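You operate a simulated robot arm through the tools that you are given. There is no shell and no other tool. Be economical: measure what you need, move in short steps, check, and stop when the job is done.

You are at the controls of a simulated two-armed robot. One attempt, no reset.

JOB
Take the yellow cap and put it in the grey tub on the long table. Turn the stirrer dial to 3. Put the blue cap on top of the brown carton on the long table. Take the bottle on the island top behind the shelf and put it away on the side bench. Take the marker and leave it on the shelf of the side table. Put the beaker from the island top by the keyboard on the second left store shelf from the bottom. Push the fridge door shut. Shut the left sliding door. Put the green brush on the island top by the keyboard away on the counter under the pegboard. Press the phone six key two times. Push the pens drawer shut. Put the card on the island top before the rack away on the long table. Open the middle left side drawer, take the blue cloth on the island top behind the shelf and put it away in the inside of the middle left side drawer and shut the drawer again. Pull the bottom far drawer open. The order is free. Set down upright: bottle, beaker.
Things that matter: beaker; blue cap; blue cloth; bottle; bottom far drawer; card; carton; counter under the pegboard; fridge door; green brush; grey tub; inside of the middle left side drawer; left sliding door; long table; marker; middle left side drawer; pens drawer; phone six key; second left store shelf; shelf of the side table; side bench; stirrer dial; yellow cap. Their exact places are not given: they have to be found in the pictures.

The check looks at the end state, three seconds after you hand in, the way a careful person would. Anything else that was tipped, shoved, dropped, spilled or broken makes it a failure. Lids that push on must go on centred and level and be pressed home; caps that screw on are set level and turned clockwise until they are tight. Flat cloth is picked up by pressing the open fingertips on it (5 to 10 N) and closing them slowly along it; thin cloth reads only 2 to 8 mm in the jaws.

ROBOT AND FRAMES
Two 7-joint arms with two-finger parallel grippers on one trunk, on a base that drives. Base frame: it is fixed to the floor where the robot stands at the start and does not move with it; the origin is under the middle of the robot, x ahead of it, y to its left, z up; the surface under the hand at the start is at about z = 86. Units: cm, rad, N and s.
The left shoulder is at the start at [5, 18.7, 116], the right one opposite. With the tool pointing down near the work surface each hand reaches from about 10 to 66 cm from the robot's upright axis, wherever it stands, measured 20 degrees to its own side. Places, roughly: beaker [400, -50, 100]; blue cap (4x4x2 cm) [40, -70, 90]; blue cloth (7x10x3 cm) [400, 90, 90]; bottle (6x6x14 cm) [400, 180, 90]; bottom far drawer [410, 170, 20]; card [300, 25, 100]; carton [50, -100, 100]; counter under the pegboard [700, -50, 90]; fridge door [500, 320, 60]; green brush (8x4x12 cm) [390, -70, 90]; grey tub (12x12x9 cm) [50, 0, 90]; inside of the middle left side drawer [50, 370, 40]; left sliding door [400, 360, 130]; long table [70, -30, 90]; marker (14x2x2 cm) [410, -30, 90]; middle left side drawer [50, 360, 50]; pens drawer [280, -10, 80]; phone six key [310, -70, 90]; second left store shelf [290, 380, 50]; shelf of the side table [580, 370, 30]; side bench [140, 370, 90]; stirrer dial [90, -40, 90]; yellow cap (4x4x2 cm) [60, -10, 90]. Payload 3.43 kg a hand.
Tool frame (each hand has its own): the origin (TCP) lies between the finger pads and is the grasp point; the fingertips stand 3 cm ahead of it; z points along the fingers, y is the line along which they close. Largest opening 9.4 cm; finger width 2.8, thickness 1; the body of the gripper, 5 by 9.6 cm, starts 5.5 cm behind the TCP.
Orientation is told as [roll, pitch, yaw] about the base's x, y, z axes, in that order, counted from this pose: with the fingers straight down and closing along the base's y, the tool's x points along the base's -x, its y along +y and its z along -z.

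CONTROLS
- The arms move only by the tool servo_tool. It takes "left_rows", "right_rows" or both (then of equal length, played together; a hand with none holds still); each is a list of rows, each a list of 7 numbers: the shift along the tool's x, y, z in cm, then the turn, a rotation vector about the tool's x, y, z in rad, then the closure, from 0 (fully open) to 1 (shut). In form: [[tx, ty, tz, wx, wy, wz, grip], ...]. A call has 1 to 8 rows; each row is the pose to reach, as a shift and turn from the pose commanded when the call began, along the tool's axes at that moment. A row lasts 0.2 s, in which the tool goes at most 5 cm and 0.15 rad; a call with a longer step from one row to the next is refused whole, and so is a gripper value outside its range. A pose out of reach is approached as far as the arm can. The call stops where the force on the tool passes 40 N (or 10 N more than at its start, if that is more) or the arm is blocked; 0.2 s more then pass. Each finger travels about 15.3 cm/s and halts on what it meets, pressing with about 35 N; the grip force reading is that of the motor and also rises with nothing between the fingers. The clock runs only during rows and for 0.2 s after the last one: add rows that repeat a pose to give the fingers time. It gives the time, the measured TCP pose, the force on the tool (base axes), the opening and the grip force at its end, in the units of the frame above (readings bear some noise), with the torque about the TCP (base axes, N m) and any sound that the robot's microphone picked up, and new pictures: "views" is both (left out), scene, wrist or none (wrist: the cameras of the hands that moved).
- Cameras (640 x 400 px; columns grow to the right, rows downward): "scene" is now at [12.46, -4.65, 133.37]; the picture's right is [-0.56, -0.83, 0.00], its down [-0.46, 0.31, -0.83] and it looks along [0.69, -0.47, -0.55] (base axes); focal length 247 px, centre (320, 200). "left" rides on the left gripper at [7.6, -1.4, -10.2] in its tool frame; the picture's right is [0.18, 0.98, 0.00], its down [-0.75, 0.14, -0.64] and it looks along [-0.63, 0.12, 0.77] (tool axes); focal length 243 px, centre (320, 200). "right" rides on the right gripper at [7.6, 1.4, -10.2] in its tool frame; the picture's right is [-0.18, 0.98, 0.00], its down [-0.75, -0.14, -0.64] and it looks along [-0.63, -0.12, 0.77] (tool axes); focal length 243 px, centre (320, 200).
- raise_lower(by): slides the trunk up (or, below 0, down) by that many cm; the arms and the scene camera ride with it, the base frame stays. It gives what a move gives, with no picture.
- roll_base(legs): drives the robot by 1 to 6 legs, each [ahead, left, turn to the left] in cm, cm and rad, along the robot's own axes; the way and the turn of a leg run together, so that a leg with both is an arc; at most 150 cm and 3.142 rad a leg. The arms and the cameras ride along, it lands a little off, and it stops where it bumps. It gives what a move gives, and a new picture of the scene camera.
- pan_tilt(pan, tilt): turns the head with the scene camera to pan (to the left, within 1.396 rad either way) and tilt (down, from -0.506 to 1.204), counted from straight ahead of the robot. It gives what a move gives, and a new picture of the scene camera.
- measure_at(camera, pixels): for up to 12 pixels [column, row] of the newest picture of that camera ("zoom" is the newest enlarged one), the place [x, y, z] in the base frame of the surface seen there, good to about 0.2 cm, but the place of the scene camera against the robot may be out by one fixed shift of up to 1.8 cm in any direction. No time passes.
- close_up(camera, box): a new picture of the part [left, top, right, bottom] of that camera's present view, enlarged. No time passes.
- close_job(): hands the job in; it is judged then, once.

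Work in short steps. Measure before you move; look again where a grasp or a placing could have gone wrong, and mend it. You have 378 turns and 360 pictures in all, those below and enlarged ones among them. Open the grippers and draw the arms clear of the work before you hand the job in, unless the task says otherwise; then end with one line.

The tools are called after ">>>" by a JSON object that holds its "method" and its "body". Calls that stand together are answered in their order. servo_tool: Moves the arms, as the interface text tells. Its arguments: {"type":"object","properties":{"left_rows":{"type":"array","items":{"type":"array","items":{"type":"number"}}},"right_rows":{"type":"array","items":{"type":"array","items":{"type":"number"}}},"views":{"type":"string","enum":["both","scene","wrist","none"]}},"required":[]} The other tools are called the same way: raise_lower (by) slides the trunk up or down; roll_base (legs) drives the base; pan_tilt (pan, tilt) turns the head that bears the scene camera; measure_at (camera, pixels) gives the place of the surface under pixels of a picture; close_up (camera, box) takes an enlarged picture of a part of a camera's view; close_job () hands the job in.

At the start:

```text
clock: 0.0
left_tool_pos: [34.13, -3.77, 116.57]
left_orientation: [-0.001, 0.0, 0.002]
left_wrist_force: [-0.2, -0.4, 0.1]
left_moment: [-0.07, 0.02, -0.03]
left_width: 9.43
left_finger_force: 0.1
right_tool_pos: [30.77, -41.96, 119.08]
right_orientation: [0.0, -0.002, 0.002]
right_wrist_force: [0.1, -0.2, -0.8]
right_moment: [-0.02, -0.02, -0.01]
right_width: 9.42
right_finger_force: 0.1
trunk travel left (down, up): [-37.5, 5.7]
robot x, y, heading: [-0.36, -0.04, 0.003]
head pan, tilt: [-0.595, 0.585]
```

scene: 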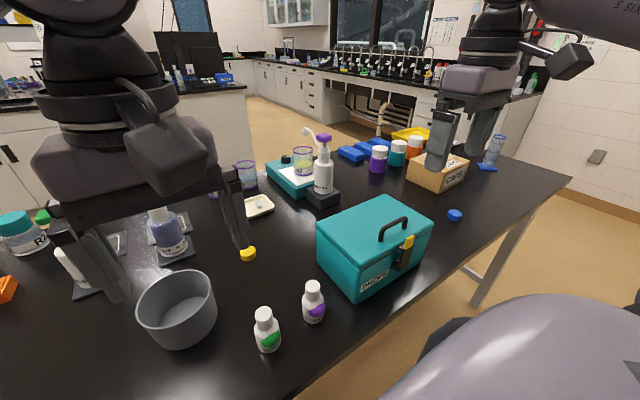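
right: 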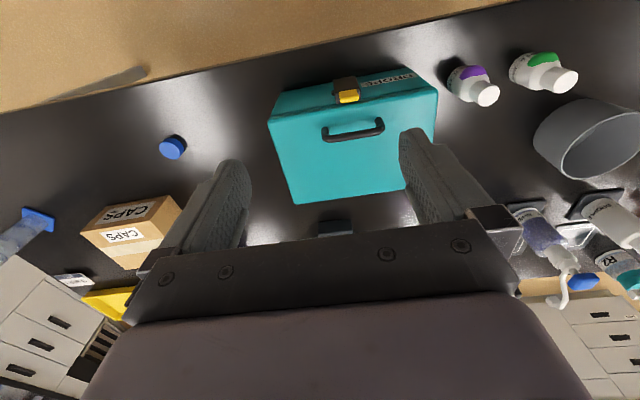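
left: 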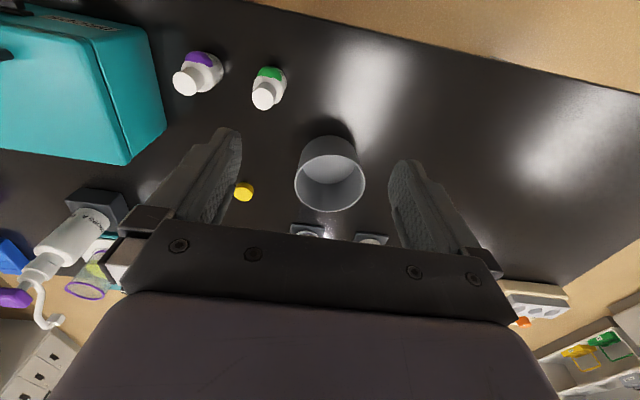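

The yellow cap is at scene (248,254), the grey tub at (178,310), the blue cap at (455,215) and the carton at (437,172). I'll measure them with both cameras.

>>> {"method": "measure_at", "body": {"camera": "scene", "pixels": [[248, 252], [178, 325], [455, 214], [418, 168], [455, 165], [440, 185], [465, 165], [285, 180], [290, 158], [200, 235], [345, 200]]}}

>>> {"method": "measure_at", "body": {"camera": "left", "pixels": [[244, 190], [330, 180], [330, 140], [298, 178], [363, 180], [330, 210], [305, 230], [370, 238]]}}

>>> {"method": "measure_at", "body": {"camera": "right", "pixels": [[172, 146], [130, 215], [125, 240], [100, 230], [165, 205], [335, 228], [350, 130]]}}

>>> {"method": "close_up", "body": {"camera": "scene", "box": [200, 100, 360, 200]}}

```text
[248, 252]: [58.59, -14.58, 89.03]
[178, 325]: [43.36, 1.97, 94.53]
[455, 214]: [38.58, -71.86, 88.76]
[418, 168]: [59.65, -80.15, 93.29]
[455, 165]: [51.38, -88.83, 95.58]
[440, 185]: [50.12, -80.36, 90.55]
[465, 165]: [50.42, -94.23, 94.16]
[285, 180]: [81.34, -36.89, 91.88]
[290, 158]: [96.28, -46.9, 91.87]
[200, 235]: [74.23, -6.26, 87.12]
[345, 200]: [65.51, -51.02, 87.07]
```

```text
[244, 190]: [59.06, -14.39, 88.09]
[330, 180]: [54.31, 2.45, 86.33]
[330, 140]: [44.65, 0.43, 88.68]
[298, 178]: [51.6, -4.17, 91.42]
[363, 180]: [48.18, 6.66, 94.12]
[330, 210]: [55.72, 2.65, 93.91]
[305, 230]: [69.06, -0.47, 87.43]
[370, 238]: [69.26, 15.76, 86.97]
```

```text
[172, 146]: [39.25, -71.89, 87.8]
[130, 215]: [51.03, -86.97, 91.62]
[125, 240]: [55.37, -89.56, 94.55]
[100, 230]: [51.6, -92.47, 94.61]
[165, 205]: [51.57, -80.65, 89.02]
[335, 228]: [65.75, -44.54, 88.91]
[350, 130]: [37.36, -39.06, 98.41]
```

```text
4.00 times, centred on (280, 150) of scene
```

zoom: 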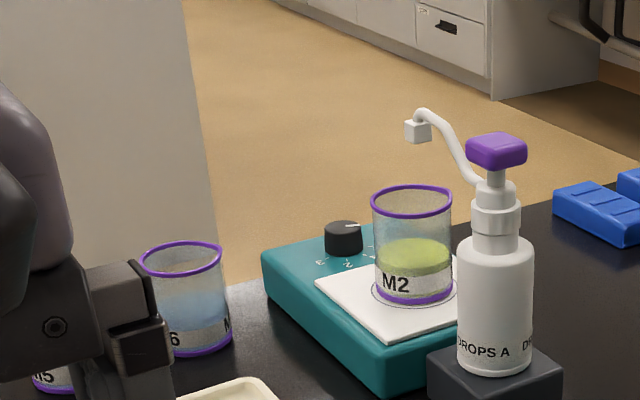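

Next I measure the dial and its scale in the zoom, plus the table's edges.

>>> {"method": "measure_at", "body": {"camera": "zoom", "pixels": [[343, 228], [343, 245], [320, 262], [347, 262], [365, 250], [368, 230], [270, 260], [360, 340], [180, 330], [350, 290], [496, 145], [415, 190]]}}

>>> {"method": "close_up", "body": {"camera": "scene", "box": [270, 140, 310, 165]}}

>>> {"method": "measure_at", "body": {"camera": "scene", "pixels": [[290, 385], [440, 270], [560, 180], [500, 140], [265, 165], [15, 355], [100, 330], [40, 160], [375, 240]]}}

>>> {"method": "pan_tilt", "body": {"pan": 0.5, "tilt": 0.4}}

```text
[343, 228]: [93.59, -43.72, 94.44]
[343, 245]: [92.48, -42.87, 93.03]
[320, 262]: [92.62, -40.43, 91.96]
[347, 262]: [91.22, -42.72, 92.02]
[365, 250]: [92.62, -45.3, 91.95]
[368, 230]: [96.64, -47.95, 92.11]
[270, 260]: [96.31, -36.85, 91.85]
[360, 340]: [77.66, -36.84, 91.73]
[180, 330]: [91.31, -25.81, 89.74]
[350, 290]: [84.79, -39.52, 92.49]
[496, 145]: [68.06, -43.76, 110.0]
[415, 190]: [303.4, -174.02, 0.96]
```

```text
16.00 times, centred on (290, 152) of scene
```

zoom: 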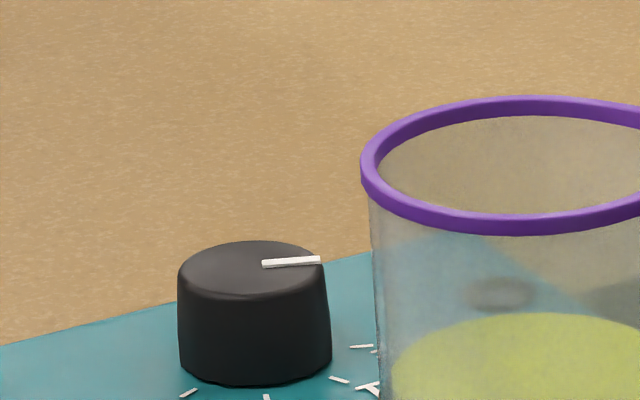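

```text
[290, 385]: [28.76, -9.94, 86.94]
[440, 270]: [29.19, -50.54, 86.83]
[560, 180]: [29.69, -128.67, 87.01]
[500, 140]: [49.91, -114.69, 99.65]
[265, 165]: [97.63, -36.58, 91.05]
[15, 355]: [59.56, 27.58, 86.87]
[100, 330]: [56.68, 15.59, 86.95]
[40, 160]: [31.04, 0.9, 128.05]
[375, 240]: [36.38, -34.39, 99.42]
```

```text
clock: 1.3
left_tool_pos: [34.01, -3.7, 116.54]
left_orientation: [0.0, 0.0, 0.002]
left_wrist_force: [0.7, 0.4, -0.3]
left_moment: [0.0, 0.01, -0.04]
left_width: 9.39
left_finger_force: 0.1
right_tool_pos: [30.8, -41.95, 119.05]
right_orientation: [-0.002, 0.0, 0.001]
right_wrist_force: [0.7, -0.4, -0.4]
right_moment: [0.01, 0.02, 0.0]
right_width: 9.42
right_finger_force: 0.0
trunk travel left (down, up): [-37.5, 5.7]
robot x, y, heading: [-0.4, 0.01, -0.0]
head pan, tilt: [0.499, 0.4]
```

scene: 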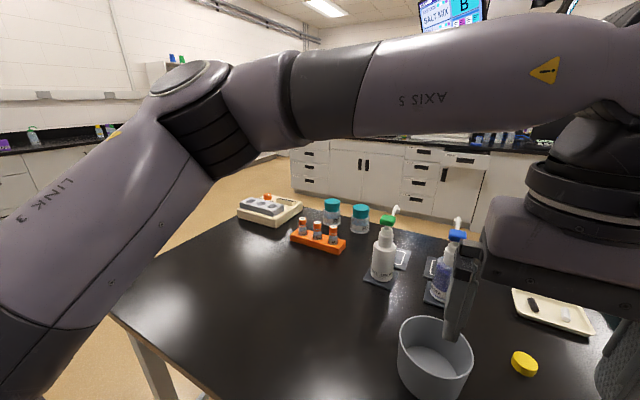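

The right arm has the better reach to the yellow cap at [59,-14.5]. I move the left hand off to the left and bring the right hand above the cap.

>>> {"method": "servo_tool", "body": {"left_rows": [[0.5, 4, 0, 0, 0, 0, 0], [1, 8, 0, 0, 0, 0, 0], [2, 12, 0, 0, 0, 0, 0], [3, 16, 0, 0, 0, 0, 0], [4, 20, 0, 0, 0, 0, 0], [4, 22, 0, 0, 0, 0, 0], [4, 22, 0, 0, 0, 0, 0], [4, 22, 0, 0, 0, 0, 0]], "right_rows": [[-3.5, 3.4, 0, 0, 0, 0, 0.3], [-7, 6.8, 0, 0, 0, 0, 0.3], [-10.5, 10.2, 0, 0, 0, 0, 0.3], [-14, 13.6, 0, 0, 0, 0, 0.3], [-17.5, 17, 0, 0, 0, 0, 0.3], [-21, 20.4, 0, 0, 0, 0, 0.3], [-24.5, 23.8, 0, 0, 0, 0, 0.3], [-28, 27.4, 0, 0, 0, 0, 0.3]], "views": "wrist"}}

```text
refused: row 8 steps farther than a row can; nothing moved
```

The last step was slightly over the limit, so I shorten it.

>>> {"method": "servo_tool", "body": {"left_rows": [[0.5, 4, 0, 0, 0, 0, 0], [1, 8, 0, 0, 0, 0, 0], [2, 12, 0, 0, 0, 0, 0], [3, 16, 0, 0, 0, 0, 0], [4, 20, 0, 0, 0, 0, 0], [4, 22, 0, 0, 0, 0, 0], [4, 22, 0, 0, 0, 0, 0], [4, 22, 0, 0, 0, 0, 0]], "right_rows": [[-3.5, 3.4, 0, 0, 0, 0, 0.3], [-7, 6.8, 0, 0, 0, 0, 0.3], [-10.5, 10.2, 0, 0, 0, 0, 0.3], [-14, 13.6, 0, 0, 0, 0, 0.3], [-17.5, 17, 0, 0, 0, 0, 0.3], [-21, 20.4, 0, 0, 0, 0, 0.3], [-24.5, 23.8, 0, 0, 0, 0, 0.3], [-28, 27.2, 0, 0, 0, 0, 0.3]], "views": "wrist"}}

```text
clock: 3.1
left_tool_pos: [29.9, 18.35, 116.76]
left_orientation: [0.0, 0.0, 0.002]
left_wrist_force: [0.1, 0.7, -0.5]
left_moment: [0.04, -0.05, 0.03]
left_width: 9.41
left_finger_force: 0.1
right_tool_pos: [49.84, -24.06, 119.21]
right_orientation: [-0.001, -0.001, 0.003]
right_wrist_force: [-0.2, 0.2, 0.3]
right_moment: [0.0, -0.01, 0.0]
right_width: 6.59
right_finger_force: 0.0
right hand out of reach, approached as far as the arm can: row 6, 7, 8
trunk travel left (down, up): [-37.5, 5.7]
robot x, y, heading: [0.23, 0.14, 0.003]
head pan, tilt: [0.499, 0.4]
```

right: 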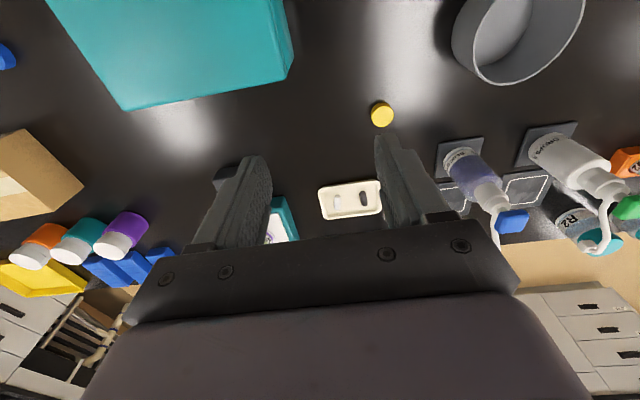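
left: 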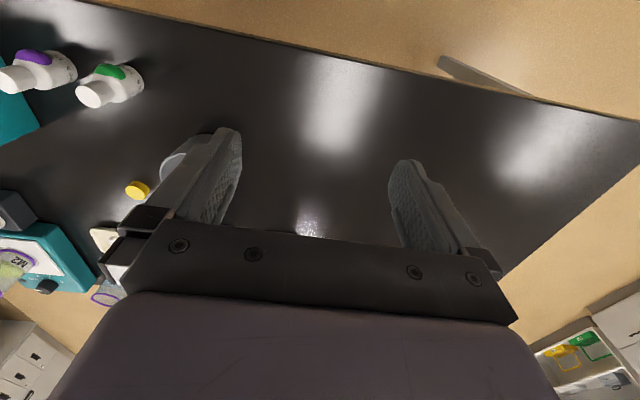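

The right arm stopped at [49.8,-24,119]. Lower down it should reach further, so I descend and then move ahead.

>>> {"method": "servo_tool", "body": {"right_rows": [[0, 0, 5, 0, 0, 0, 0.3], [0, 2, 10, 0, 0, 0, 0.3], [-2, 4, 14, 0, 0, 0, 0.3], [-5, 7, 16, 0, 0, 0, 0.3], [-8, 9, 18, 0, 0, 0, 0.3], [-9, 9.5, 20, 0, 0, 0, 0.3]], "views": "wrist"}}

```text
refused: row 2 steps farther than a row can; nothing moved
```

Same idea, with shorter steps.

>>> {"method": "servo_tool", "body": {"right_rows": [[0, 0, 4.8, 0, 0, 0, 0.3], [0, 2, 9, 0, 0, 0, 0.3], [-2, 4, 13, 0, 0, 0, 0.3], [-5, 7, 15, 0, 0, 0, 0.3], [-8, 9, 17, 0, 0, 0, 0.3], [-9, 9.5, 20, 0, 0, 0, 0.3]], "views": "wrist"}}

```text
clock: 4.5
left_tool_pos: [30.17, 18.3, 116.8]
left_orientation: [-0.002, -0.001, 0.001]
left_wrist_force: [0.1, 0.2, -0.1]
left_moment: [-0.02, 0.0, 0.02]
left_width: 9.4
left_finger_force: 0.0
right_tool_pos: [50.71, -21.43, 101.37]
right_orientation: [0.001, 0.0, 0.003]
right_wrist_force: [-0.2, 0.2, 0.3]
right_moment: [0.01, 0.0, -0.01]
right_width: 6.58
right_finger_force: 0.1
right hand out of reach, approached as far as the arm can: row 3, 4, 5, 6
trunk travel left (down, up): [-37.5, 5.7]
robot x, y, heading: [-0.25, 0.13, 0.003]
head pan, tilt: [0.499, 0.4]
```

right: 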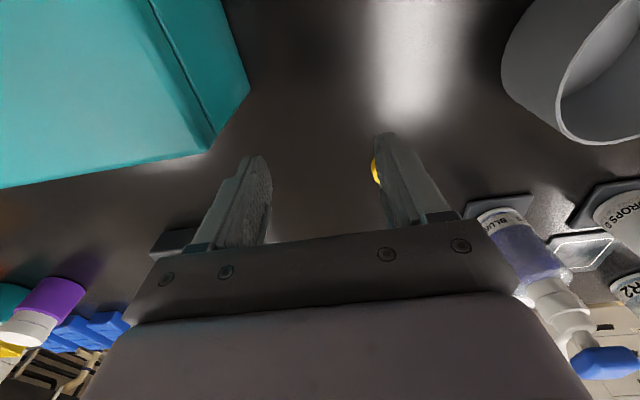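

The arm is still short of the cap. I raise the trunk to bring the shoulder higher, and look down to see how far the base stands from the table.

>>> {"method": "raise_lower", "body": {"by": 5.6}}

>>> {"method": "pan_tilt", "body": {"pan": 0.0, "tilt": 1.2}}

```text
clock: 5.5
left_tool_pos: [30.26, 18.31, 122.14]
left_orientation: [-0.001, 0.001, 0.001]
left_wrist_force: [-0.9, 0.2, 0.0]
left_moment: [-0.01, -0.05, -0.01]
left_width: 9.39
left_finger_force: 0.0
right_tool_pos: [50.61, -21.56, 106.8]
right_orientation: [0.002, -0.001, -0.001]
right_wrist_force: [-0.1, -0.4, 0.3]
right_moment: [0.01, -0.02, 0.01]
right_width: 6.6
right_finger_force: 0.0
trunk travel left (down, up): [-43.1, 0.1]
robot x, y, heading: [0.21, -0.13, 0.002]
head pan, tilt: [0.499, 0.4]
```

```text
clock: 6.6
left_tool_pos: [30.04, 18.3, 122.24]
left_orientation: [-0.001, 0.0, 0.002]
left_wrist_force: [0.2, -0.9, 0.1]
left_moment: [0.06, -0.01, 0.02]
left_width: 9.41
left_finger_force: 0.0
right_tool_pos: [50.64, -21.44, 107.01]
right_orientation: [0.001, 0.0, 0.002]
right_wrist_force: [0.1, -0.4, -0.8]
right_moment: [0.01, -0.03, -0.03]
right_width: 6.55
right_finger_force: 0.0
trunk travel left (down, up): [-43.1, 0.1]
robot x, y, heading: [-0.12, -0.11, -0.002]
head pan, tilt: [0.0, 1.201]
```

scene: 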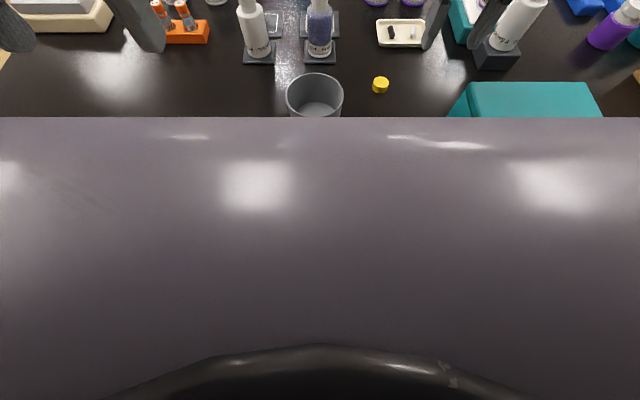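

I now try again with the shoulder higher: descend while moving toward the cap.

>>> {"method": "servo_tool", "body": {"right_rows": [[0, 1, 4.5, 0, 0, 0, 0.3], [-2, 3, 8.5, 0, 0, 0, 0.3], [-4, 5, 11, 0, 0, 0, 0.3], [-6.5, 6.8, 13, 0, 0, 0, 0.3], [-8.4, 7, 14, 0, 0, 0, 0.3]], "views": "wrist"}}

```text
clock: 7.8
left_tool_pos: [30.11, 18.15, 122.31]
left_orientation: [-0.002, 0.001, 0.003]
left_wrist_force: [0.3, -0.1, 1.0]
left_moment: [0.0, 0.0, -0.01]
left_width: 9.4
left_finger_force: 0.1
right_tool_pos: [48.86, -22.52, 100.03]
right_orientation: [0.003, -0.002, 0.003]
right_wrist_force: [0.6, 0.1, 0.0]
right_moment: [0.03, -0.02, 0.01]
right_width: 6.58
right_finger_force: 0.0
right hand out of reach, approached as far as the arm can: row 1, 2, 3, 4, 5
trunk travel left (down, up): [-43.1, 0.1]
robot x, y, heading: [-0.25, -0.03, -0.003]
head pan, tilt: [0.0, 1.201]
```

right: 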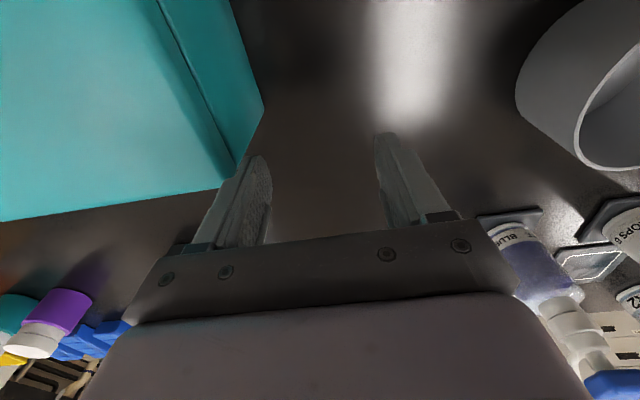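

Raising made the reach shorter, so I lower the trunk instead. The TCP rides down to about 93 over clear table.

>>> {"method": "raise_lower", "body": {"by": -7}}

>>> {"method": "servo_tool", "body": {"right_rows": [[-2, 2, 0, 0, 0, 0, 0.3], [-4, 4, 0, 0, 0, 0, 0.3], [-7, 7, 0, 0, 0, 0, 0.3], [-9.6, 8, 0, 0, 0, 0, 0.3]], "views": "wrist"}}

```text
clock: 8.9
left_tool_pos: [30.02, 18.19, 115.1]
left_orientation: [-0.001, 0.0, 0.002]
left_wrist_force: [-0.1, 0.5, 0.1]
left_moment: [-0.01, -0.03, 0.0]
left_width: 9.4
left_finger_force: 0.1
right_tool_pos: [48.71, -22.54, 93.09]
right_orientation: [0.002, -0.002, 0.002]
right_wrist_force: [-0.1, -0.8, -0.5]
right_moment: [0.0, 0.03, -0.01]
right_width: 6.56
right_finger_force: 0.1
trunk travel left (down, up): [-36.1, 7.1]
robot x, y, heading: [0.12, -0.03, -0.0]
head pan, tilt: [0.0, 1.201]
```

```text
clock: 9.9
left_tool_pos: [30.19, 18.19, 115.33]
left_orientation: [-0.001, 0.0, 0.002]
left_wrist_force: [-0.4, -0.1, -0.5]
left_moment: [0.0, 0.0, -0.01]
left_width: 9.41
left_finger_force: 0.1
right_tool_pos: [49.6, -21.59, 95.85]
right_orientation: [0.001, -0.001, 0.003]
right_wrist_force: [-0.3, 0.0, 0.2]
right_moment: [0.02, -0.01, -0.01]
right_width: 6.58
right_finger_force: 0.0
right hand out of reach, approached as far as the arm can: row 1, 2, 3, 4
trunk travel left (down, up): [-36.1, 7.1]
robot x, y, heading: [-0.34, 0.17, 0.003]
head pan, tilt: [0.0, 1.201]
```

right: 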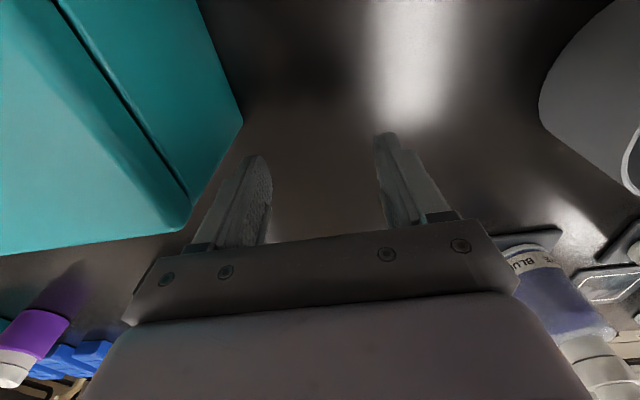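

The arm sticks at about 54 cm radius. I'll lift a little and drive the base 8 cm ahead; the table is open underneath.

>>> {"method": "servo_tool", "body": {"right_rows": [[1, 0, -4.5, 0, 0, 0, 0.3], [2, 0, -9, 0, 0, 0, 0.3]], "views": "none"}}

>>> {"method": "roll_base", "body": {"legs": [[8, 0, 0]]}}

```text
clock: 10.5
left_tool_pos: [30.05, 18.16, 115.41]
left_orientation: [0.0, -0.001, 0.001]
left_wrist_force: [-0.4, -0.4, -0.2]
left_moment: [0.01, -0.03, 0.0]
left_width: 9.41
left_finger_force: 0.1
right_tool_pos: [47.68, -21.79, 104.61]
right_orientation: [0.003, -0.001, 0.002]
right_wrist_force: [0.4, 0.4, -0.1]
right_moment: [0.01, -0.01, -0.01]
right_width: 6.58
right_finger_force: 0.0
trunk travel left (down, up): [-36.1, 7.1]
robot x, y, heading: [-0.11, -0.3, -0.005]
head pan, tilt: [0.0, 1.201]
```

```text
clock: 11.6
left_tool_pos: [38.31, 18.21, 115.35]
left_orientation: [-0.001, 0.0, 0.002]
left_wrist_force: [0.7, 0.3, -0.1]
left_moment: [0.0, 0.02, 0.0]
left_width: 9.42
left_finger_force: 0.0
right_tool_pos: [55.89, -21.92, 104.47]
right_orientation: [0.001, -0.001, 0.0]
right_wrist_force: [0.4, 0.1, -0.4]
right_moment: [0.0, 0.0, -0.03]
right_width: 6.58
right_finger_force: 0.0
trunk travel left (down, up): [-36.1, 7.1]
robot x, y, heading: [7.78, -0.01, -0.001]
head pan, tilt: [0.0, 1.201]
```

scene: 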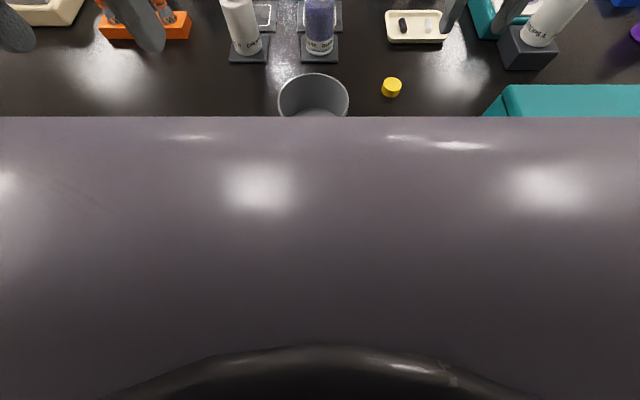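

The drive was clean. I move the right hand above the cap and lower it partway.

>>> {"method": "servo_tool", "body": {"right_rows": [[-1, 3.5, 2, 0, 0, 0, 0.3], [-3.1, 7.4, 3, 0, 0, 0, 0.3], [-3.1, 7.4, 7.5, 0, 0, 0, 0.3]], "views": "wrist"}}

```text
clock: 12.4
left_tool_pos: [38.25, 18.34, 115.27]
left_orientation: [-0.002, 0.0, 0.001]
left_wrist_force: [0.4, -0.1, -0.1]
left_moment: [0.02, 0.01, 0.01]
left_width: 9.39
left_finger_force: 0.0
right_tool_pos: [55.45, -18.61, 98.33]
right_orientation: [0.003, -0.003, 0.0]
right_wrist_force: [0.8, -0.5, 0.6]
right_moment: [0.0, -0.01, -0.01]
right_width: 6.6
right_finger_force: 0.1
right hand out of reach, approached as far as the arm can: row 1, 2, 3
trunk travel left (down, up): [-36.1, 7.1]
robot x, y, heading: [8.19, 0.18, 0.002]
head pan, tilt: [0.0, 1.201]
```

right: 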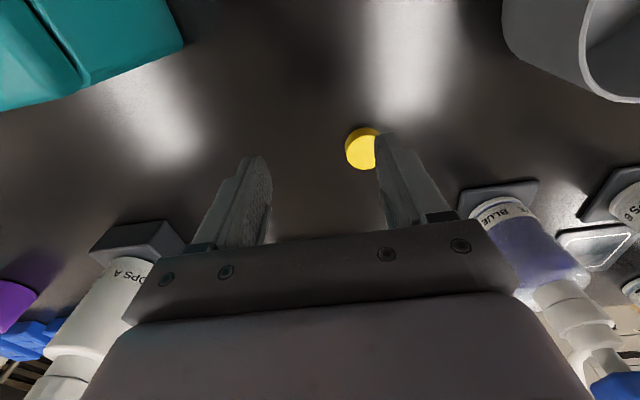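

The arm sticks at the same angle again, possibly a wrist limit for this yaw. I test by turning the tool about its own axis while moving toward the cap.

>>> {"method": "servo_tool", "body": {"right_rows": [[0, 0, 0, 0, 0, 0.15, 0.3], [0, 0, 0, 0, 0, 0.3, 0.3], [-1.5, 2, 0, 0, 0, 0.4, 0.3], [-3.5, 4.1, 0, 0, 0, 0.4, 0.3]], "views": "wrist"}}

```text
clock: 13.4
left_tool_pos: [38.15, 18.08, 115.32]
left_orientation: [-0.001, 0.0, 0.003]
left_wrist_force: [0.8, 0.3, -0.3]
left_moment: [0.01, 0.0, -0.02]
left_width: 9.4
left_finger_force: 0.2
right_tool_pos: [55.28, -18.46, 98.96]
right_orientation: [0.004, -0.003, -0.401]
right_wrist_force: [-0.2, -0.3, -0.5]
right_moment: [-0.01, -0.02, 0.04]
right_width: 6.58
right_finger_force: 0.1
right hand out of reach, approached as far as the arm can: row 3, 4
trunk travel left (down, up): [-36.1, 7.1]
robot x, y, heading: [8.19, -0.01, 0.005]
head pan, tilt: [0.0, 1.201]
```

right: 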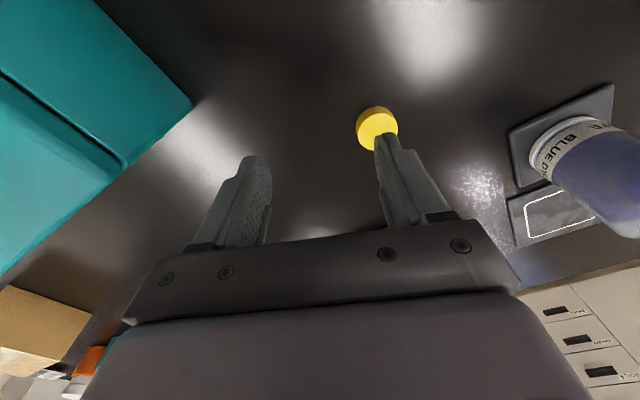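

The yaw makes no difference, so it is a position limit. I lift and retract the hand, then shift the base ahead 6 and left 10 cm to bring the cap into the right arm's good sector.

>>> {"method": "servo_tool", "body": {"right_rows": [[2, 0, -4.5, 0, 0, 0.15, 0.3], [4, 0, -9, 0, 0, 0.3, 0.3], [7, 0, -12, 0, 0, 0.4, 0.3]], "views": "none"}}

>>> {"method": "roll_base", "body": {"legs": [[6, 10, 0]]}}

```text
clock: 14.2
left_tool_pos: [38.17, 18.2, 115.3]
left_orientation: [-0.001, -0.002, 0.001]
left_wrist_force: [-1.0, -0.2, -0.7]
left_moment: [-0.01, -0.01, 0.03]
left_width: 9.41
left_finger_force: 0.0
right_tool_pos: [49.01, -15.61, 111.17]
right_orientation: [0.002, 0.0, -0.803]
right_wrist_force: [-0.7, -0.6, 0.3]
right_moment: [-0.05, -0.01, -0.03]
right_width: 6.56
right_finger_force: 0.1
trunk travel left (down, up): [-36.1, 7.1]
robot x, y, heading: [8.03, 0.1, 0.003]
head pan, tilt: [0.0, 1.201]
```

```text
clock: 15.7
left_tool_pos: [44.29, 28.23, 115.32]
left_orientation: [-0.001, -0.002, 0.0]
left_wrist_force: [0.8, 0.2, 1.1]
left_moment: [-0.01, -0.02, -0.05]
left_width: 9.4
left_finger_force: 0.1
right_tool_pos: [55.05, -5.66, 111.06]
right_orientation: [0.003, -0.002, -0.8]
right_wrist_force: [0.2, -0.7, -0.3]
right_moment: [0.03, 0.04, 0.04]
right_width: 6.59
right_finger_force: 0.0
trunk travel left (down, up): [-36.1, 7.1]
robot x, y, heading: [14.3, 10.01, 0.002]
head pan, tilt: [0.0, 1.201]
```

scene: 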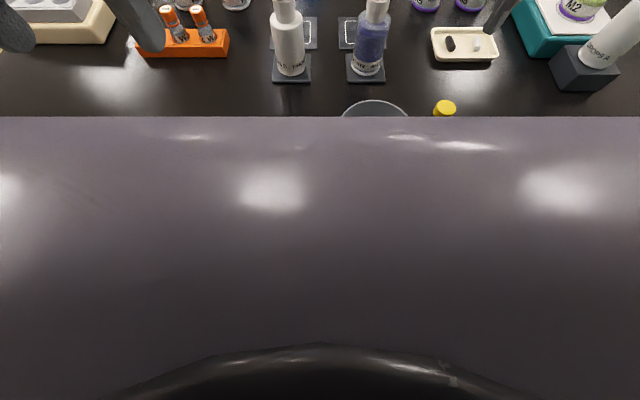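

Now base delta to the point above the cap is (+4,-8.75,-13). I command it in the tool frame and turn back to yaw 0.

>>> {"method": "servo_tool", "body": {"right_rows": [[-2.5, -1, 0, 0, 0, -0.14, 0.3], [-5, -2, 1, 0, 0, -0.28, 0.3], [-7.5, -3, 2, 0, 0, -0.42, 0.3], [-9, -3.3, 5, 0, 0, -0.56, 0.3], [-9, -3.3, 9, 0, 0, -0.7, 0.3], [-9, -3.3, 13, 0, 0, -0.8, 0.3]], "views": "wrist"}}

```text
clock: 17.1
left_tool_pos: [44.21, 28.24, 115.3]
left_orientation: [-0.002, -0.001, -0.002]
left_wrist_force: [-1.5, -0.2, 0.4]
left_moment: [0.01, 0.0, 0.0]
left_width: 9.4
left_finger_force: 0.0
right_tool_pos: [59.06, -14.67, 98.03]
right_orientation: [0.002, -0.002, 0.003]
right_wrist_force: [0.3, 0.5, 0.1]
right_moment: [-0.01, -0.01, 0.04]
right_width: 6.56
right_finger_force: 0.0
trunk travel left (down, up): [-36.1, 7.1]
robot x, y, heading: [14.12, 10.04, 0.0]
head pan, tilt: [0.0, 1.201]
```

right: 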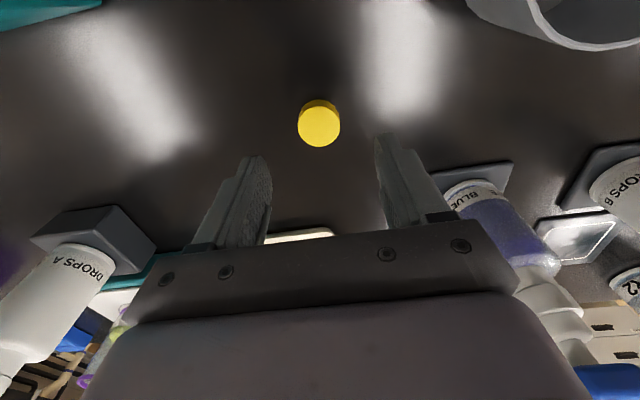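

Reached. I check the cap's exact place in the wrist picture at (319,125).

>>> {"method": "measure_at", "body": {"camera": "right", "pixels": [[319, 126], [319, 112], [319, 140], [300, 130], [338, 130], [319, 175]]}}

```text
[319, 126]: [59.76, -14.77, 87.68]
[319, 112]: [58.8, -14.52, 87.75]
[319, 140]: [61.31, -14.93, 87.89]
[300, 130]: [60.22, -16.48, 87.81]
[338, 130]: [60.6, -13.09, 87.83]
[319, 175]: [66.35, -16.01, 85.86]
```

Cap centre is [60.0,-14.8], top 87.8. I descend to z 89.4 and close.

>>> {"method": "servo_tool", "body": {"right_rows": [[-0.9, -0.1, 4.5, 0, 0, 0, 0.3], [-0.9, -0.1, 8.6, 0, 0, 0, 0.3], [-0.9, -0.1, 8.6, 0, 0, 0, 0.6], [-0.9, -0.1, 8.6, 0, 0, 0, 0.8], [-0.9, -0.1, 8.6, 0, 0, 0, 0.8]], "views": "none"}}

```text
clock: 18.3
left_tool_pos: [44.24, 28.17, 115.35]
left_orientation: [-0.001, 0.001, 0.0]
left_wrist_force: [0.3, 0.6, 0.2]
left_moment: [0.02, 0.05, 0.0]
left_width: 9.42
left_finger_force: 0.1
right_tool_pos: [59.91, -14.56, 89.31]
right_orientation: [0.001, -0.001, 0.0]
right_wrist_force: [0.1, 0.1, -1.1]
right_moment: [-0.03, 0.0, 0.0]
right_width: 3.01
right_finger_force: 34.8
trunk travel left (down, up): [-36.1, 7.1]
robot x, y, heading: [13.84, 10.04, -0.003]
head pan, tilt: [0.0, 1.201]
```

It's gripped at 3.0 cm. I lift, move over the tub at about [49,1.5], and check.

>>> {"method": "servo_tool", "body": {"right_rows": [[0, 0, -5, 0, 0, 0, 0.8], [0, 0, -10, 0, 0, 0, 0.8], [2, 3.5, -13, 0, 0, 0, 0.8], [4.5, 7.5, -13, 0, 0, 0, 0.8], [7, 11.5, -13, 0, 0, 0, 0.8], [9, 14, -13, 0, 0, 0, 0.8], [11, 16, -13, 0, 0, 0, 0.8]], "views": "wrist"}}

```text
refused: row 3 steps farther than a row can; nothing moved
```

Row 3 was slightly too long, so I split it.

>>> {"method": "servo_tool", "body": {"right_rows": [[0, 0, -5, 0, 0, 0, 0.8], [0, 0, -10, 0, 0, 0, 0.8], [1.5, 3, -13, 0, 0, 0, 0.8], [4, 7, -13, 0, 0, 0, 0.8], [6.5, 11, -13, 0, 0, 0, 0.8], [9, 14, -13, 0, 0, 0, 0.8], [11, 16, -13, 0, 0, 0, 0.8]], "views": "wrist"}}

```text
clock: 19.9
left_tool_pos: [44.19, 28.16, 115.21]
left_orientation: [-0.003, 0.001, 0.0]
left_wrist_force: [0.9, 0.5, 0.9]
left_moment: [0.0, 0.0, -0.02]
left_width: 9.38
left_finger_force: 0.1
right_tool_pos: [48.3, -1.63, 102.75]
right_orientation: [0.002, -0.002, -0.003]
right_wrist_force: [0.6, -0.7, -0.3]
right_moment: [-0.02, 0.02, 0.0]
right_width: 3.0
right_finger_force: 35.1
right hand out of reach, approached as far as the arm can: row 6, 7
trunk travel left (down, up): [-36.1, 7.1]
robot x, y, heading: [14.0, 9.85, 0.004]
head pan, tilt: [0.0, 1.201]
```

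right: 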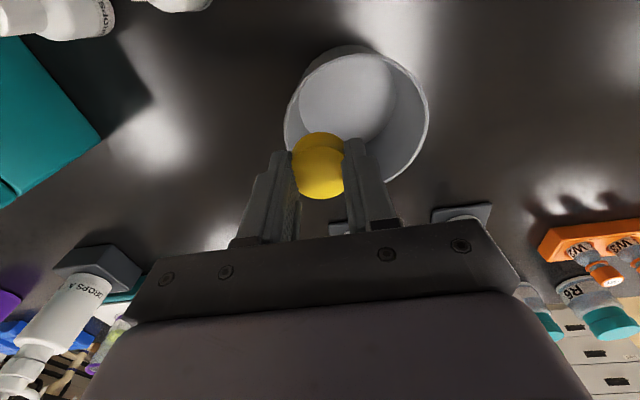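

Held at [48.3,-1.6]. I measure the tub's rim to see how far the cap is from its centre.

>>> {"method": "measure_at", "body": {"camera": "right", "pixels": [[286, 120], [427, 115], [345, 48], [395, 60], [408, 172], [345, 90]]}}

```text
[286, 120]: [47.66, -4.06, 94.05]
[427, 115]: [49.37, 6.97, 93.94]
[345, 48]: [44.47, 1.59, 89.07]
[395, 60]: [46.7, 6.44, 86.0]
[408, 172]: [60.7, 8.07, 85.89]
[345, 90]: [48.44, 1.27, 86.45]
```

The tub centre is about [49,1.5]; I need +3 cm in y. I roll the base left 3 cm, carrying the arm.

>>> {"method": "roll_base", "body": {"legs": [[0.7, 3.1, 0]]}}

```text
clock: 20.9
left_tool_pos: [44.8, 31.15, 115.28]
left_orientation: [-0.001, -0.001, 0.002]
left_wrist_force: [0.9, -0.1, -0.1]
left_moment: [-0.03, 0.0, 0.01]
left_width: 9.39
left_finger_force: 0.0
right_tool_pos: [49.23, 1.47, 102.81]
right_orientation: [0.003, -0.002, 0.0]
right_wrist_force: [0.2, 0.2, 0.3]
right_moment: [-0.02, -0.05, -0.03]
right_width: 2.96
right_finger_force: 35.0
trunk travel left (down, up): [-36.1, 7.1]
robot x, y, heading: [14.95, 12.87, -0.005]
head pan, tilt: [0.0, 1.201]
```

scene: 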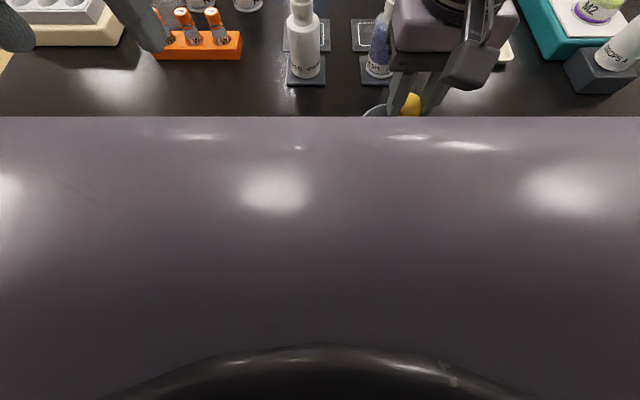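

Centred over the tub at [49.2,1.5]. I lower into it to z 92, open a little, and come back up.

>>> {"method": "servo_tool", "body": {"right_rows": [[0, 0, 4.8, 0, 0, 0, 0.8], [0, 0, 9, 0, 0, 0, 0.8], [0, 0, 11.2, 0, 0, 0, 0.8], [0, 0, 11.2, 0, 0, 0, 0.5], [0, 0, 11.2, 0, 0, 0, 0.5], [0, 0, 6.5, 0, 0, 0, 0.5], [0, 0, 2, 0, 0, 0, 0.5], [0, 0, -2, 0, 0, 0, 0.5]], "views": "wrist"}}

```text
clock: 22.7
left_tool_pos: [44.89, 31.3, 115.41]
left_orientation: [-0.003, -0.003, 0.001]
left_wrist_force: [0.1, 0.6, 0.6]
left_moment: [-0.03, -0.01, 0.0]
left_width: 9.41
left_finger_force: 0.0
right_tool_pos: [48.98, 1.33, 104.68]
right_orientation: [0.003, -0.001, 0.001]
right_wrist_force: [-0.3, -0.3, 0.3]
right_moment: [0.02, 0.01, 0.01]
right_width: 4.68
right_finger_force: 0.0
right hand out of reach, approached as far as the arm can: row 1, 2, 3, 4, 5, 6
trunk travel left (down, up): [-36.1, 7.1]
robot x, y, heading: [14.77, 13.29, -0.003]
head pan, tilt: [0.0, 1.201]
```

right: 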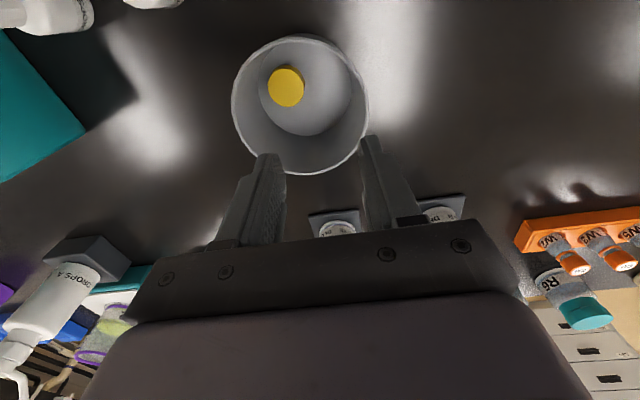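

The cap is in the tub at (286,86). I lift both hands and slide the base right toward the blue cap and the carton.

>>> {"method": "servo_tool", "body": {"left_rows": [[1, 0, -3, 0, 0, 0, 0], [2, 0, -6, 0, 0, 0, 0], [4, 0, -8, 0, 0, 0, 0], [6, 0, -8, 0, 0, 0, 0]], "right_rows": [[2, -2, -4, 0, 0, 0, 0.3], [4, -4, -8, 0, 0, 0, 0.3], [6, -7, -11, 0, 0, 0, 0.3], [9, -10, -13, 0, 0, 0, 0.3]], "views": "none"}}

>>> {"method": "roll_base", "body": {"legs": [[-2, -58, 0]]}}

>>> {"method": "pan_tilt", "body": {"pan": -0.5, "tilt": 0.75}}

```text
clock: 23.7
left_tool_pos: [38.87, 31.28, 123.2]
left_orientation: [0.0, -0.001, 0.001]
left_wrist_force: [-0.5, -0.1, 0.1]
left_moment: [0.01, -0.02, 0.04]
left_width: 9.38
left_finger_force: 0.1
right_tool_pos: [40.02, -8.55, 117.7]
right_orientation: [0.004, -0.002, 0.001]
right_wrist_force: [-0.5, 0.3, 0.5]
right_moment: [0.03, -0.03, 0.0]
right_width: 6.57
right_finger_force: 0.0
trunk travel left (down, up): [-36.1, 7.1]
robot x, y, heading: [14.6, 13.18, -0.003]
head pan, tilt: [0.0, 1.201]
```

```text
clock: 29.2
left_tool_pos: [37.0, -25.7, 123.3]
left_orientation: [-0.002, -0.001, 0.011]
left_wrist_force: [0.0, 0.3, 0.4]
left_moment: [0.02, 0.01, 0.0]
left_width: 9.38
left_finger_force: 0.1
right_tool_pos: [38.56, -65.58, 117.73]
right_orientation: [0.004, -0.002, 0.008]
right_wrist_force: [0.3, 0.0, 0.2]
right_moment: [0.07, 0.01, 0.0]
right_width: 6.61
right_finger_force: 0.0
trunk travel left (down, up): [-36.1, 7.1]
robot x, y, heading: [13.09, -44.31, 0.006]
head pan, tilt: [0.0, 1.201]
```

scene: 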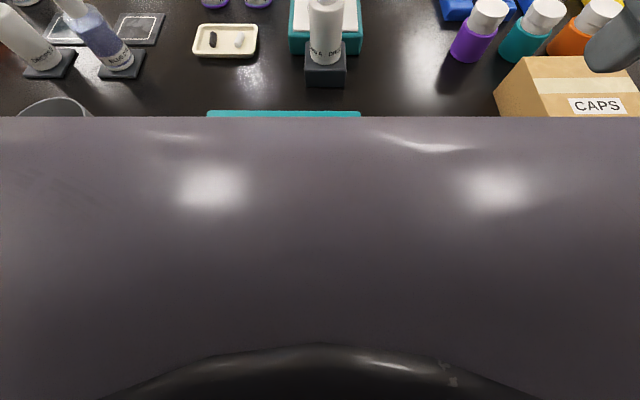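

```text
clock: 30.1
left_tool_pos: [36.99, -25.79, 123.36]
left_orientation: [-0.003, -0.001, 0.009]
left_wrist_force: [0.8, -0.8, -0.9]
left_moment: [-0.02, 0.0, 0.03]
left_width: 9.37
left_finger_force: 0.0
right_tool_pos: [38.57, -65.58, 117.64]
right_orientation: [0.002, -0.001, 0.011]
right_wrist_force: [0.3, 0.6, -0.7]
right_moment: [-0.02, 0.0, -0.01]
right_width: 6.56
right_finger_force: 0.1
trunk travel left (down, up): [-36.1, 7.1]
robot x, y, heading: [13.01, -44.51, 0.009]
head pan, tilt: [-0.499, 0.75]
```

scene: 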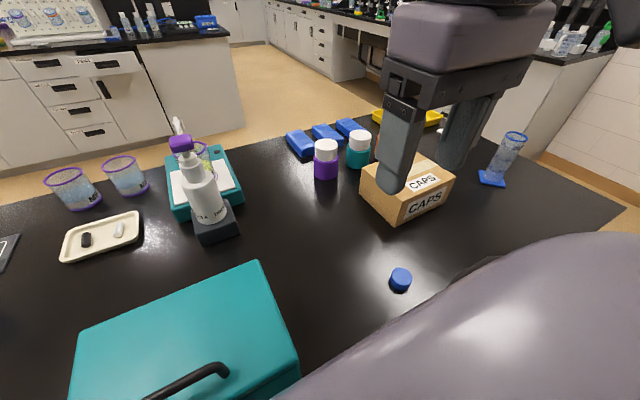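

The blue cap shows at (400,279), near [39.2,-71.9]. I move the right hand above it.

>>> {"method": "servo_tool", "body": {"right_rows": [[-0.5, -3.5, 3, 0, 0, 0, 0.3], [-0.5, -6.3, 7, 0, 0, 0, 0.3], [-0.5, -6.3, 11.5, 0, 0, 0, 0.3], [-0.5, -6.3, 16, 0, 0, 0, 0.3], [-0.5, -6.3, 20, 0, 0, 0, 0.3]], "views": "wrist"}}

```text
clock: 31.3
left_tool_pos: [37.09, -25.85, 123.27]
left_orientation: [-0.002, 0.001, 0.01]
left_wrist_force: [0.3, -0.3, -0.2]
left_moment: [-0.07, 0.02, 0.01]
left_width: 9.42
left_finger_force: 0.0
right_tool_pos: [40.02, -71.71, 97.43]
right_orientation: [0.004, 0.002, 0.011]
right_wrist_force: [0.1, -0.4, -0.4]
right_moment: [0.03, 0.02, -0.01]
right_width: 6.57
right_finger_force: 0.0
right hand out of reach, approached as far as the arm can: row 5
trunk travel left (down, up): [-36.1, 7.1]
robot x, y, heading: [13.12, -44.45, 0.007]
head pan, tilt: [-0.499, 0.75]
```

right: 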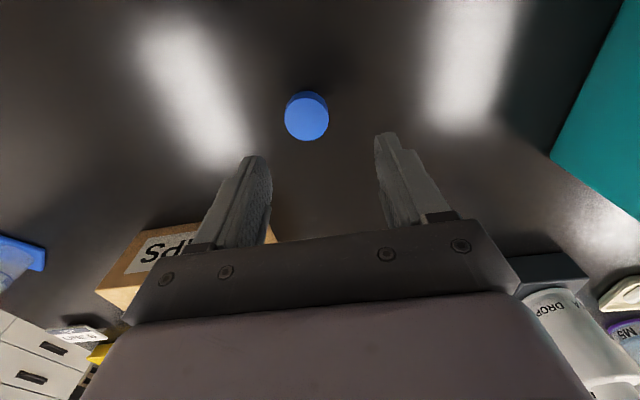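

The last bit of descent was short. I measure the cap, then plan to lower with the trunk.

>>> {"method": "measure_at", "body": {"camera": "right", "pixels": [[307, 116], [307, 95], [307, 139], [286, 118], [328, 118], [320, 190]]}}

```text
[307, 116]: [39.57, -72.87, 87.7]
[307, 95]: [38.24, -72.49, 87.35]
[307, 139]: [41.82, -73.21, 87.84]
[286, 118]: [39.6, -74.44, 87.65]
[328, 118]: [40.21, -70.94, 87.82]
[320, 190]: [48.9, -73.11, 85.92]
```

Cap centre is about [40.0,-72.7]. I shift 1 cm right, then lower the trunk 8 cm.

>>> {"method": "servo_tool", "body": {"right_rows": [[0, -1.0, 0, 0, 0, 0, 0.3]], "views": "none"}}

>>> {"method": "raise_lower", "body": {"by": -8}}

```text
clock: 31.7
left_tool_pos: [36.96, -25.9, 123.26]
left_orientation: [-0.002, 0.001, 0.01]
left_wrist_force: [-0.4, 0.0, 0.2]
left_moment: [0.03, 0.01, -0.04]
left_width: 9.41
left_finger_force: 0.0
right_tool_pos: [40.02, -72.73, 97.53]
right_orientation: [0.004, -0.003, 0.009]
right_wrist_force: [0.1, -0.7, -0.3]
right_moment: [0.01, -0.01, 0.02]
right_width: 6.58
right_finger_force: 0.0
trunk travel left (down, up): [-36.1, 7.1]
robot x, y, heading: [12.97, -44.34, 0.011]
head pan, tilt: [-0.499, 0.75]
```

```text
clock: 32.9
left_tool_pos: [36.94, -25.82, 115.34]
left_orientation: [-0.003, 0.0, 0.01]
left_wrist_force: [0.2, -0.7, 0.4]
left_moment: [0.02, 0.02, 0.01]
left_width: 9.39
left_finger_force: 0.1
right_tool_pos: [40.05, -72.65, 89.54]
right_orientation: [0.0, 0.0, 0.007]
right_wrist_force: [-0.1, 0.3, -0.3]
right_moment: [0.01, 0.0, 0.02]
right_width: 6.61
right_finger_force: 0.1
trunk travel left (down, up): [-28.1, 15.1]
robot x, y, heading: [12.96, -44.34, 0.007]
head pan, tilt: [-0.499, 0.75]
```

In place. I close on the cap and lift with the arm.

>>> {"method": "servo_tool", "body": {"right_rows": [[0, 0, 0.2, 0, 0, 0, 0.6], [0, 0, 0.2, 0, 0, 0, 0.8], [0, 0, 0.2, 0, 0, 0, 0.8], [0, 0, -4, 0, 0, 0, 0.8], [0, 0, -8.5, 0, 0, 0, 0.8], [0, 0, -13, 0, 0, 0, 0.8]], "views": "wrist"}}

>>> {"method": "measure_at", "body": {"camera": "scene", "pixels": [[405, 220], [447, 186], [365, 185], [430, 175], [425, 205], [410, 165]]}}

```text
clock: 34.3
left_tool_pos: [36.93, -25.75, 115.23]
left_orientation: [-0.001, 0.001, 0.012]
left_wrist_force: [0.0, -0.4, -0.8]
left_moment: [-0.02, 0.0, -0.03]
left_width: 9.43
left_finger_force: 0.2
right_tool_pos: [39.89, -72.8, 102.56]
right_orientation: [0.003, -0.001, 0.011]
right_wrist_force: [0.2, -0.2, 0.2]
right_moment: [-0.01, 0.0, -0.02]
right_width: 3.4
right_finger_force: 35.1
trunk travel left (down, up): [-28.1, 15.1]
robot x, y, heading: [13.27, -44.41, 0.009]
head pan, tilt: [-0.499, 0.75]
```

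right: 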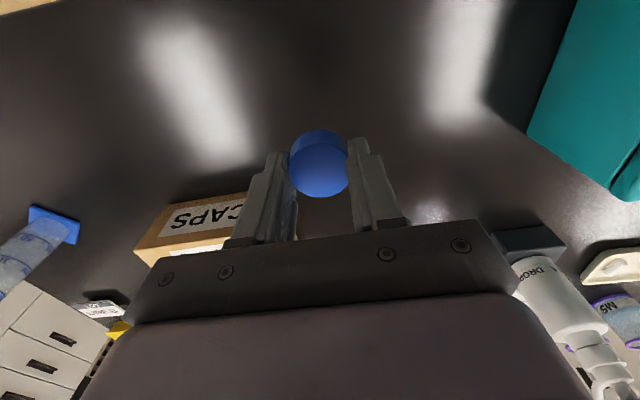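

```text
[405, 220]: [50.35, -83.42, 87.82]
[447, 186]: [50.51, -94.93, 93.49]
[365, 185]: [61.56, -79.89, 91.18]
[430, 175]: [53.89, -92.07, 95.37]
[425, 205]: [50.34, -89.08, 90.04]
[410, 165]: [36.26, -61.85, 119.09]
```

The cap is held. The carton top centre is about [56,-87.5], z 94.5. I move the hand over it and look.

>>> {"method": "servo_tool", "body": {"right_rows": [[0, 0, -4, 0, 0, 0, 0.8], [-2, -3, -5, 0, 0, 0, 0.8], [-5, -6, -5, 0, 0, 0, 0.8], [-8, -9, -5, 0, 0, 0, 0.8], [-11, -12, -5, 0, 0, 0, 0.8], [-14, -14.8, -5, 0, 0, 0, 0.8], [-16, -14.8, -5, 0, 0, 0, 0.8]], "views": "both"}}

```text
clock: 35.9
left_tool_pos: [36.92, -25.77, 115.25]
left_orientation: [0.0, 0.001, 0.01]
left_wrist_force: [-0.8, 0.3, -0.8]
left_moment: [-0.01, 0.01, 0.0]
left_width: 9.4
left_finger_force: 0.1
right_tool_pos: [56.08, -87.6, 107.55]
right_orientation: [0.0, -0.002, 0.009]
right_wrist_force: [0.0, -0.9, -0.1]
right_moment: [0.03, -0.04, 0.03]
right_width: 3.39
right_finger_force: 35.3
trunk travel left (down, up): [-28.1, 15.1]
robot x, y, heading: [12.86, -44.29, 0.009]
head pan, tilt: [-0.499, 0.75]
```

scene: 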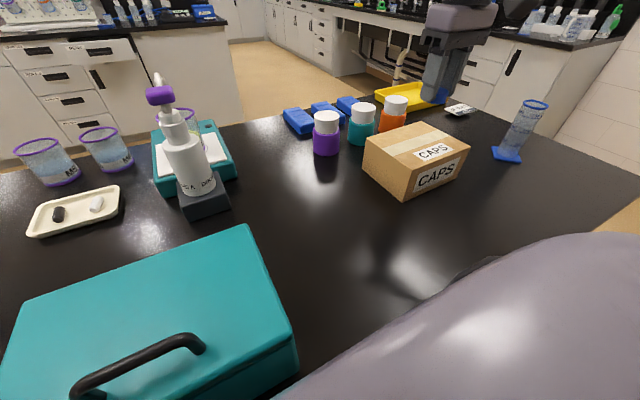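
right: 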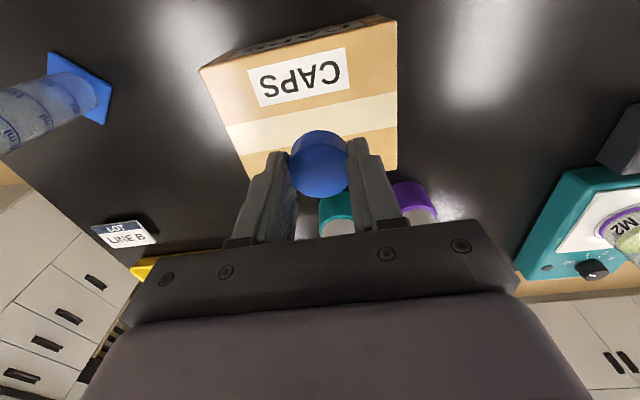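

I measure the carton's top corners in the right picture.

>>> {"method": "measure_at", "body": {"camera": "right", "pixels": [[204, 72], [394, 24], [394, 162], [250, 175], [300, 110]]}}

```text
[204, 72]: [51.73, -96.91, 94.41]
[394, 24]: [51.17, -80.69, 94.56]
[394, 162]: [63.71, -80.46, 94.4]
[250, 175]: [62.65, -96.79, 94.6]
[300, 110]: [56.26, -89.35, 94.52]
```

Centre is [57.3,-88.7], top 94.5. I lower until the cap is just resting and release it.

>>> {"method": "servo_tool", "body": {"right_rows": [[-1.2, -1.1, 4.5, 0, 0, 0, 0.8], [-1.2, -1.1, 8.5, 0, 0, 0, 0.8], [-1.2, -1.1, 9.5, 0, 0, 0, 0.8], [-1.2, -1.1, 9.5, 0, 0, 0, 0.55], [-1.2, -1.1, 9.5, 0, 0, 0, 0.4], [-1.2, -1.1, 5, 0, 0, 0, 0.4], [-1.2, -1.1, 0.5, 0, 0, 0, 0.4], [-1.2, -1.1, -4, 0, 0, 0, 0.4]], "views": "wrist"}}

```text
clock: 37.7
left_tool_pos: [37.06, -25.79, 115.2]
left_orientation: [-0.003, 0.0, 0.01]
left_wrist_force: [0.2, -0.6, 0.5]
left_moment: [-0.02, -0.01, -0.02]
left_width: 9.39
left_finger_force: 0.0
right_tool_pos: [57.23, -88.57, 111.5]
right_orientation: [0.0, -0.002, 0.01]
right_wrist_force: [-0.4, 0.1, -0.1]
right_moment: [0.03, -0.01, 0.01]
right_width: 5.66
right_finger_force: 0.1
trunk travel left (down, up): [-28.1, 15.1]
robot x, y, heading: [13.09, -44.66, 0.012]
head pan, tilt: [-0.499, 0.75]
```

right: 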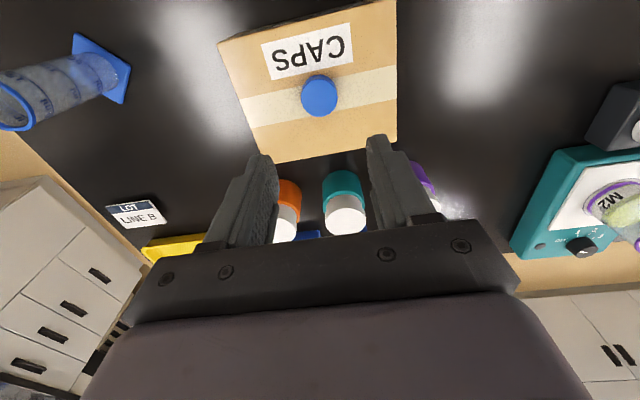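

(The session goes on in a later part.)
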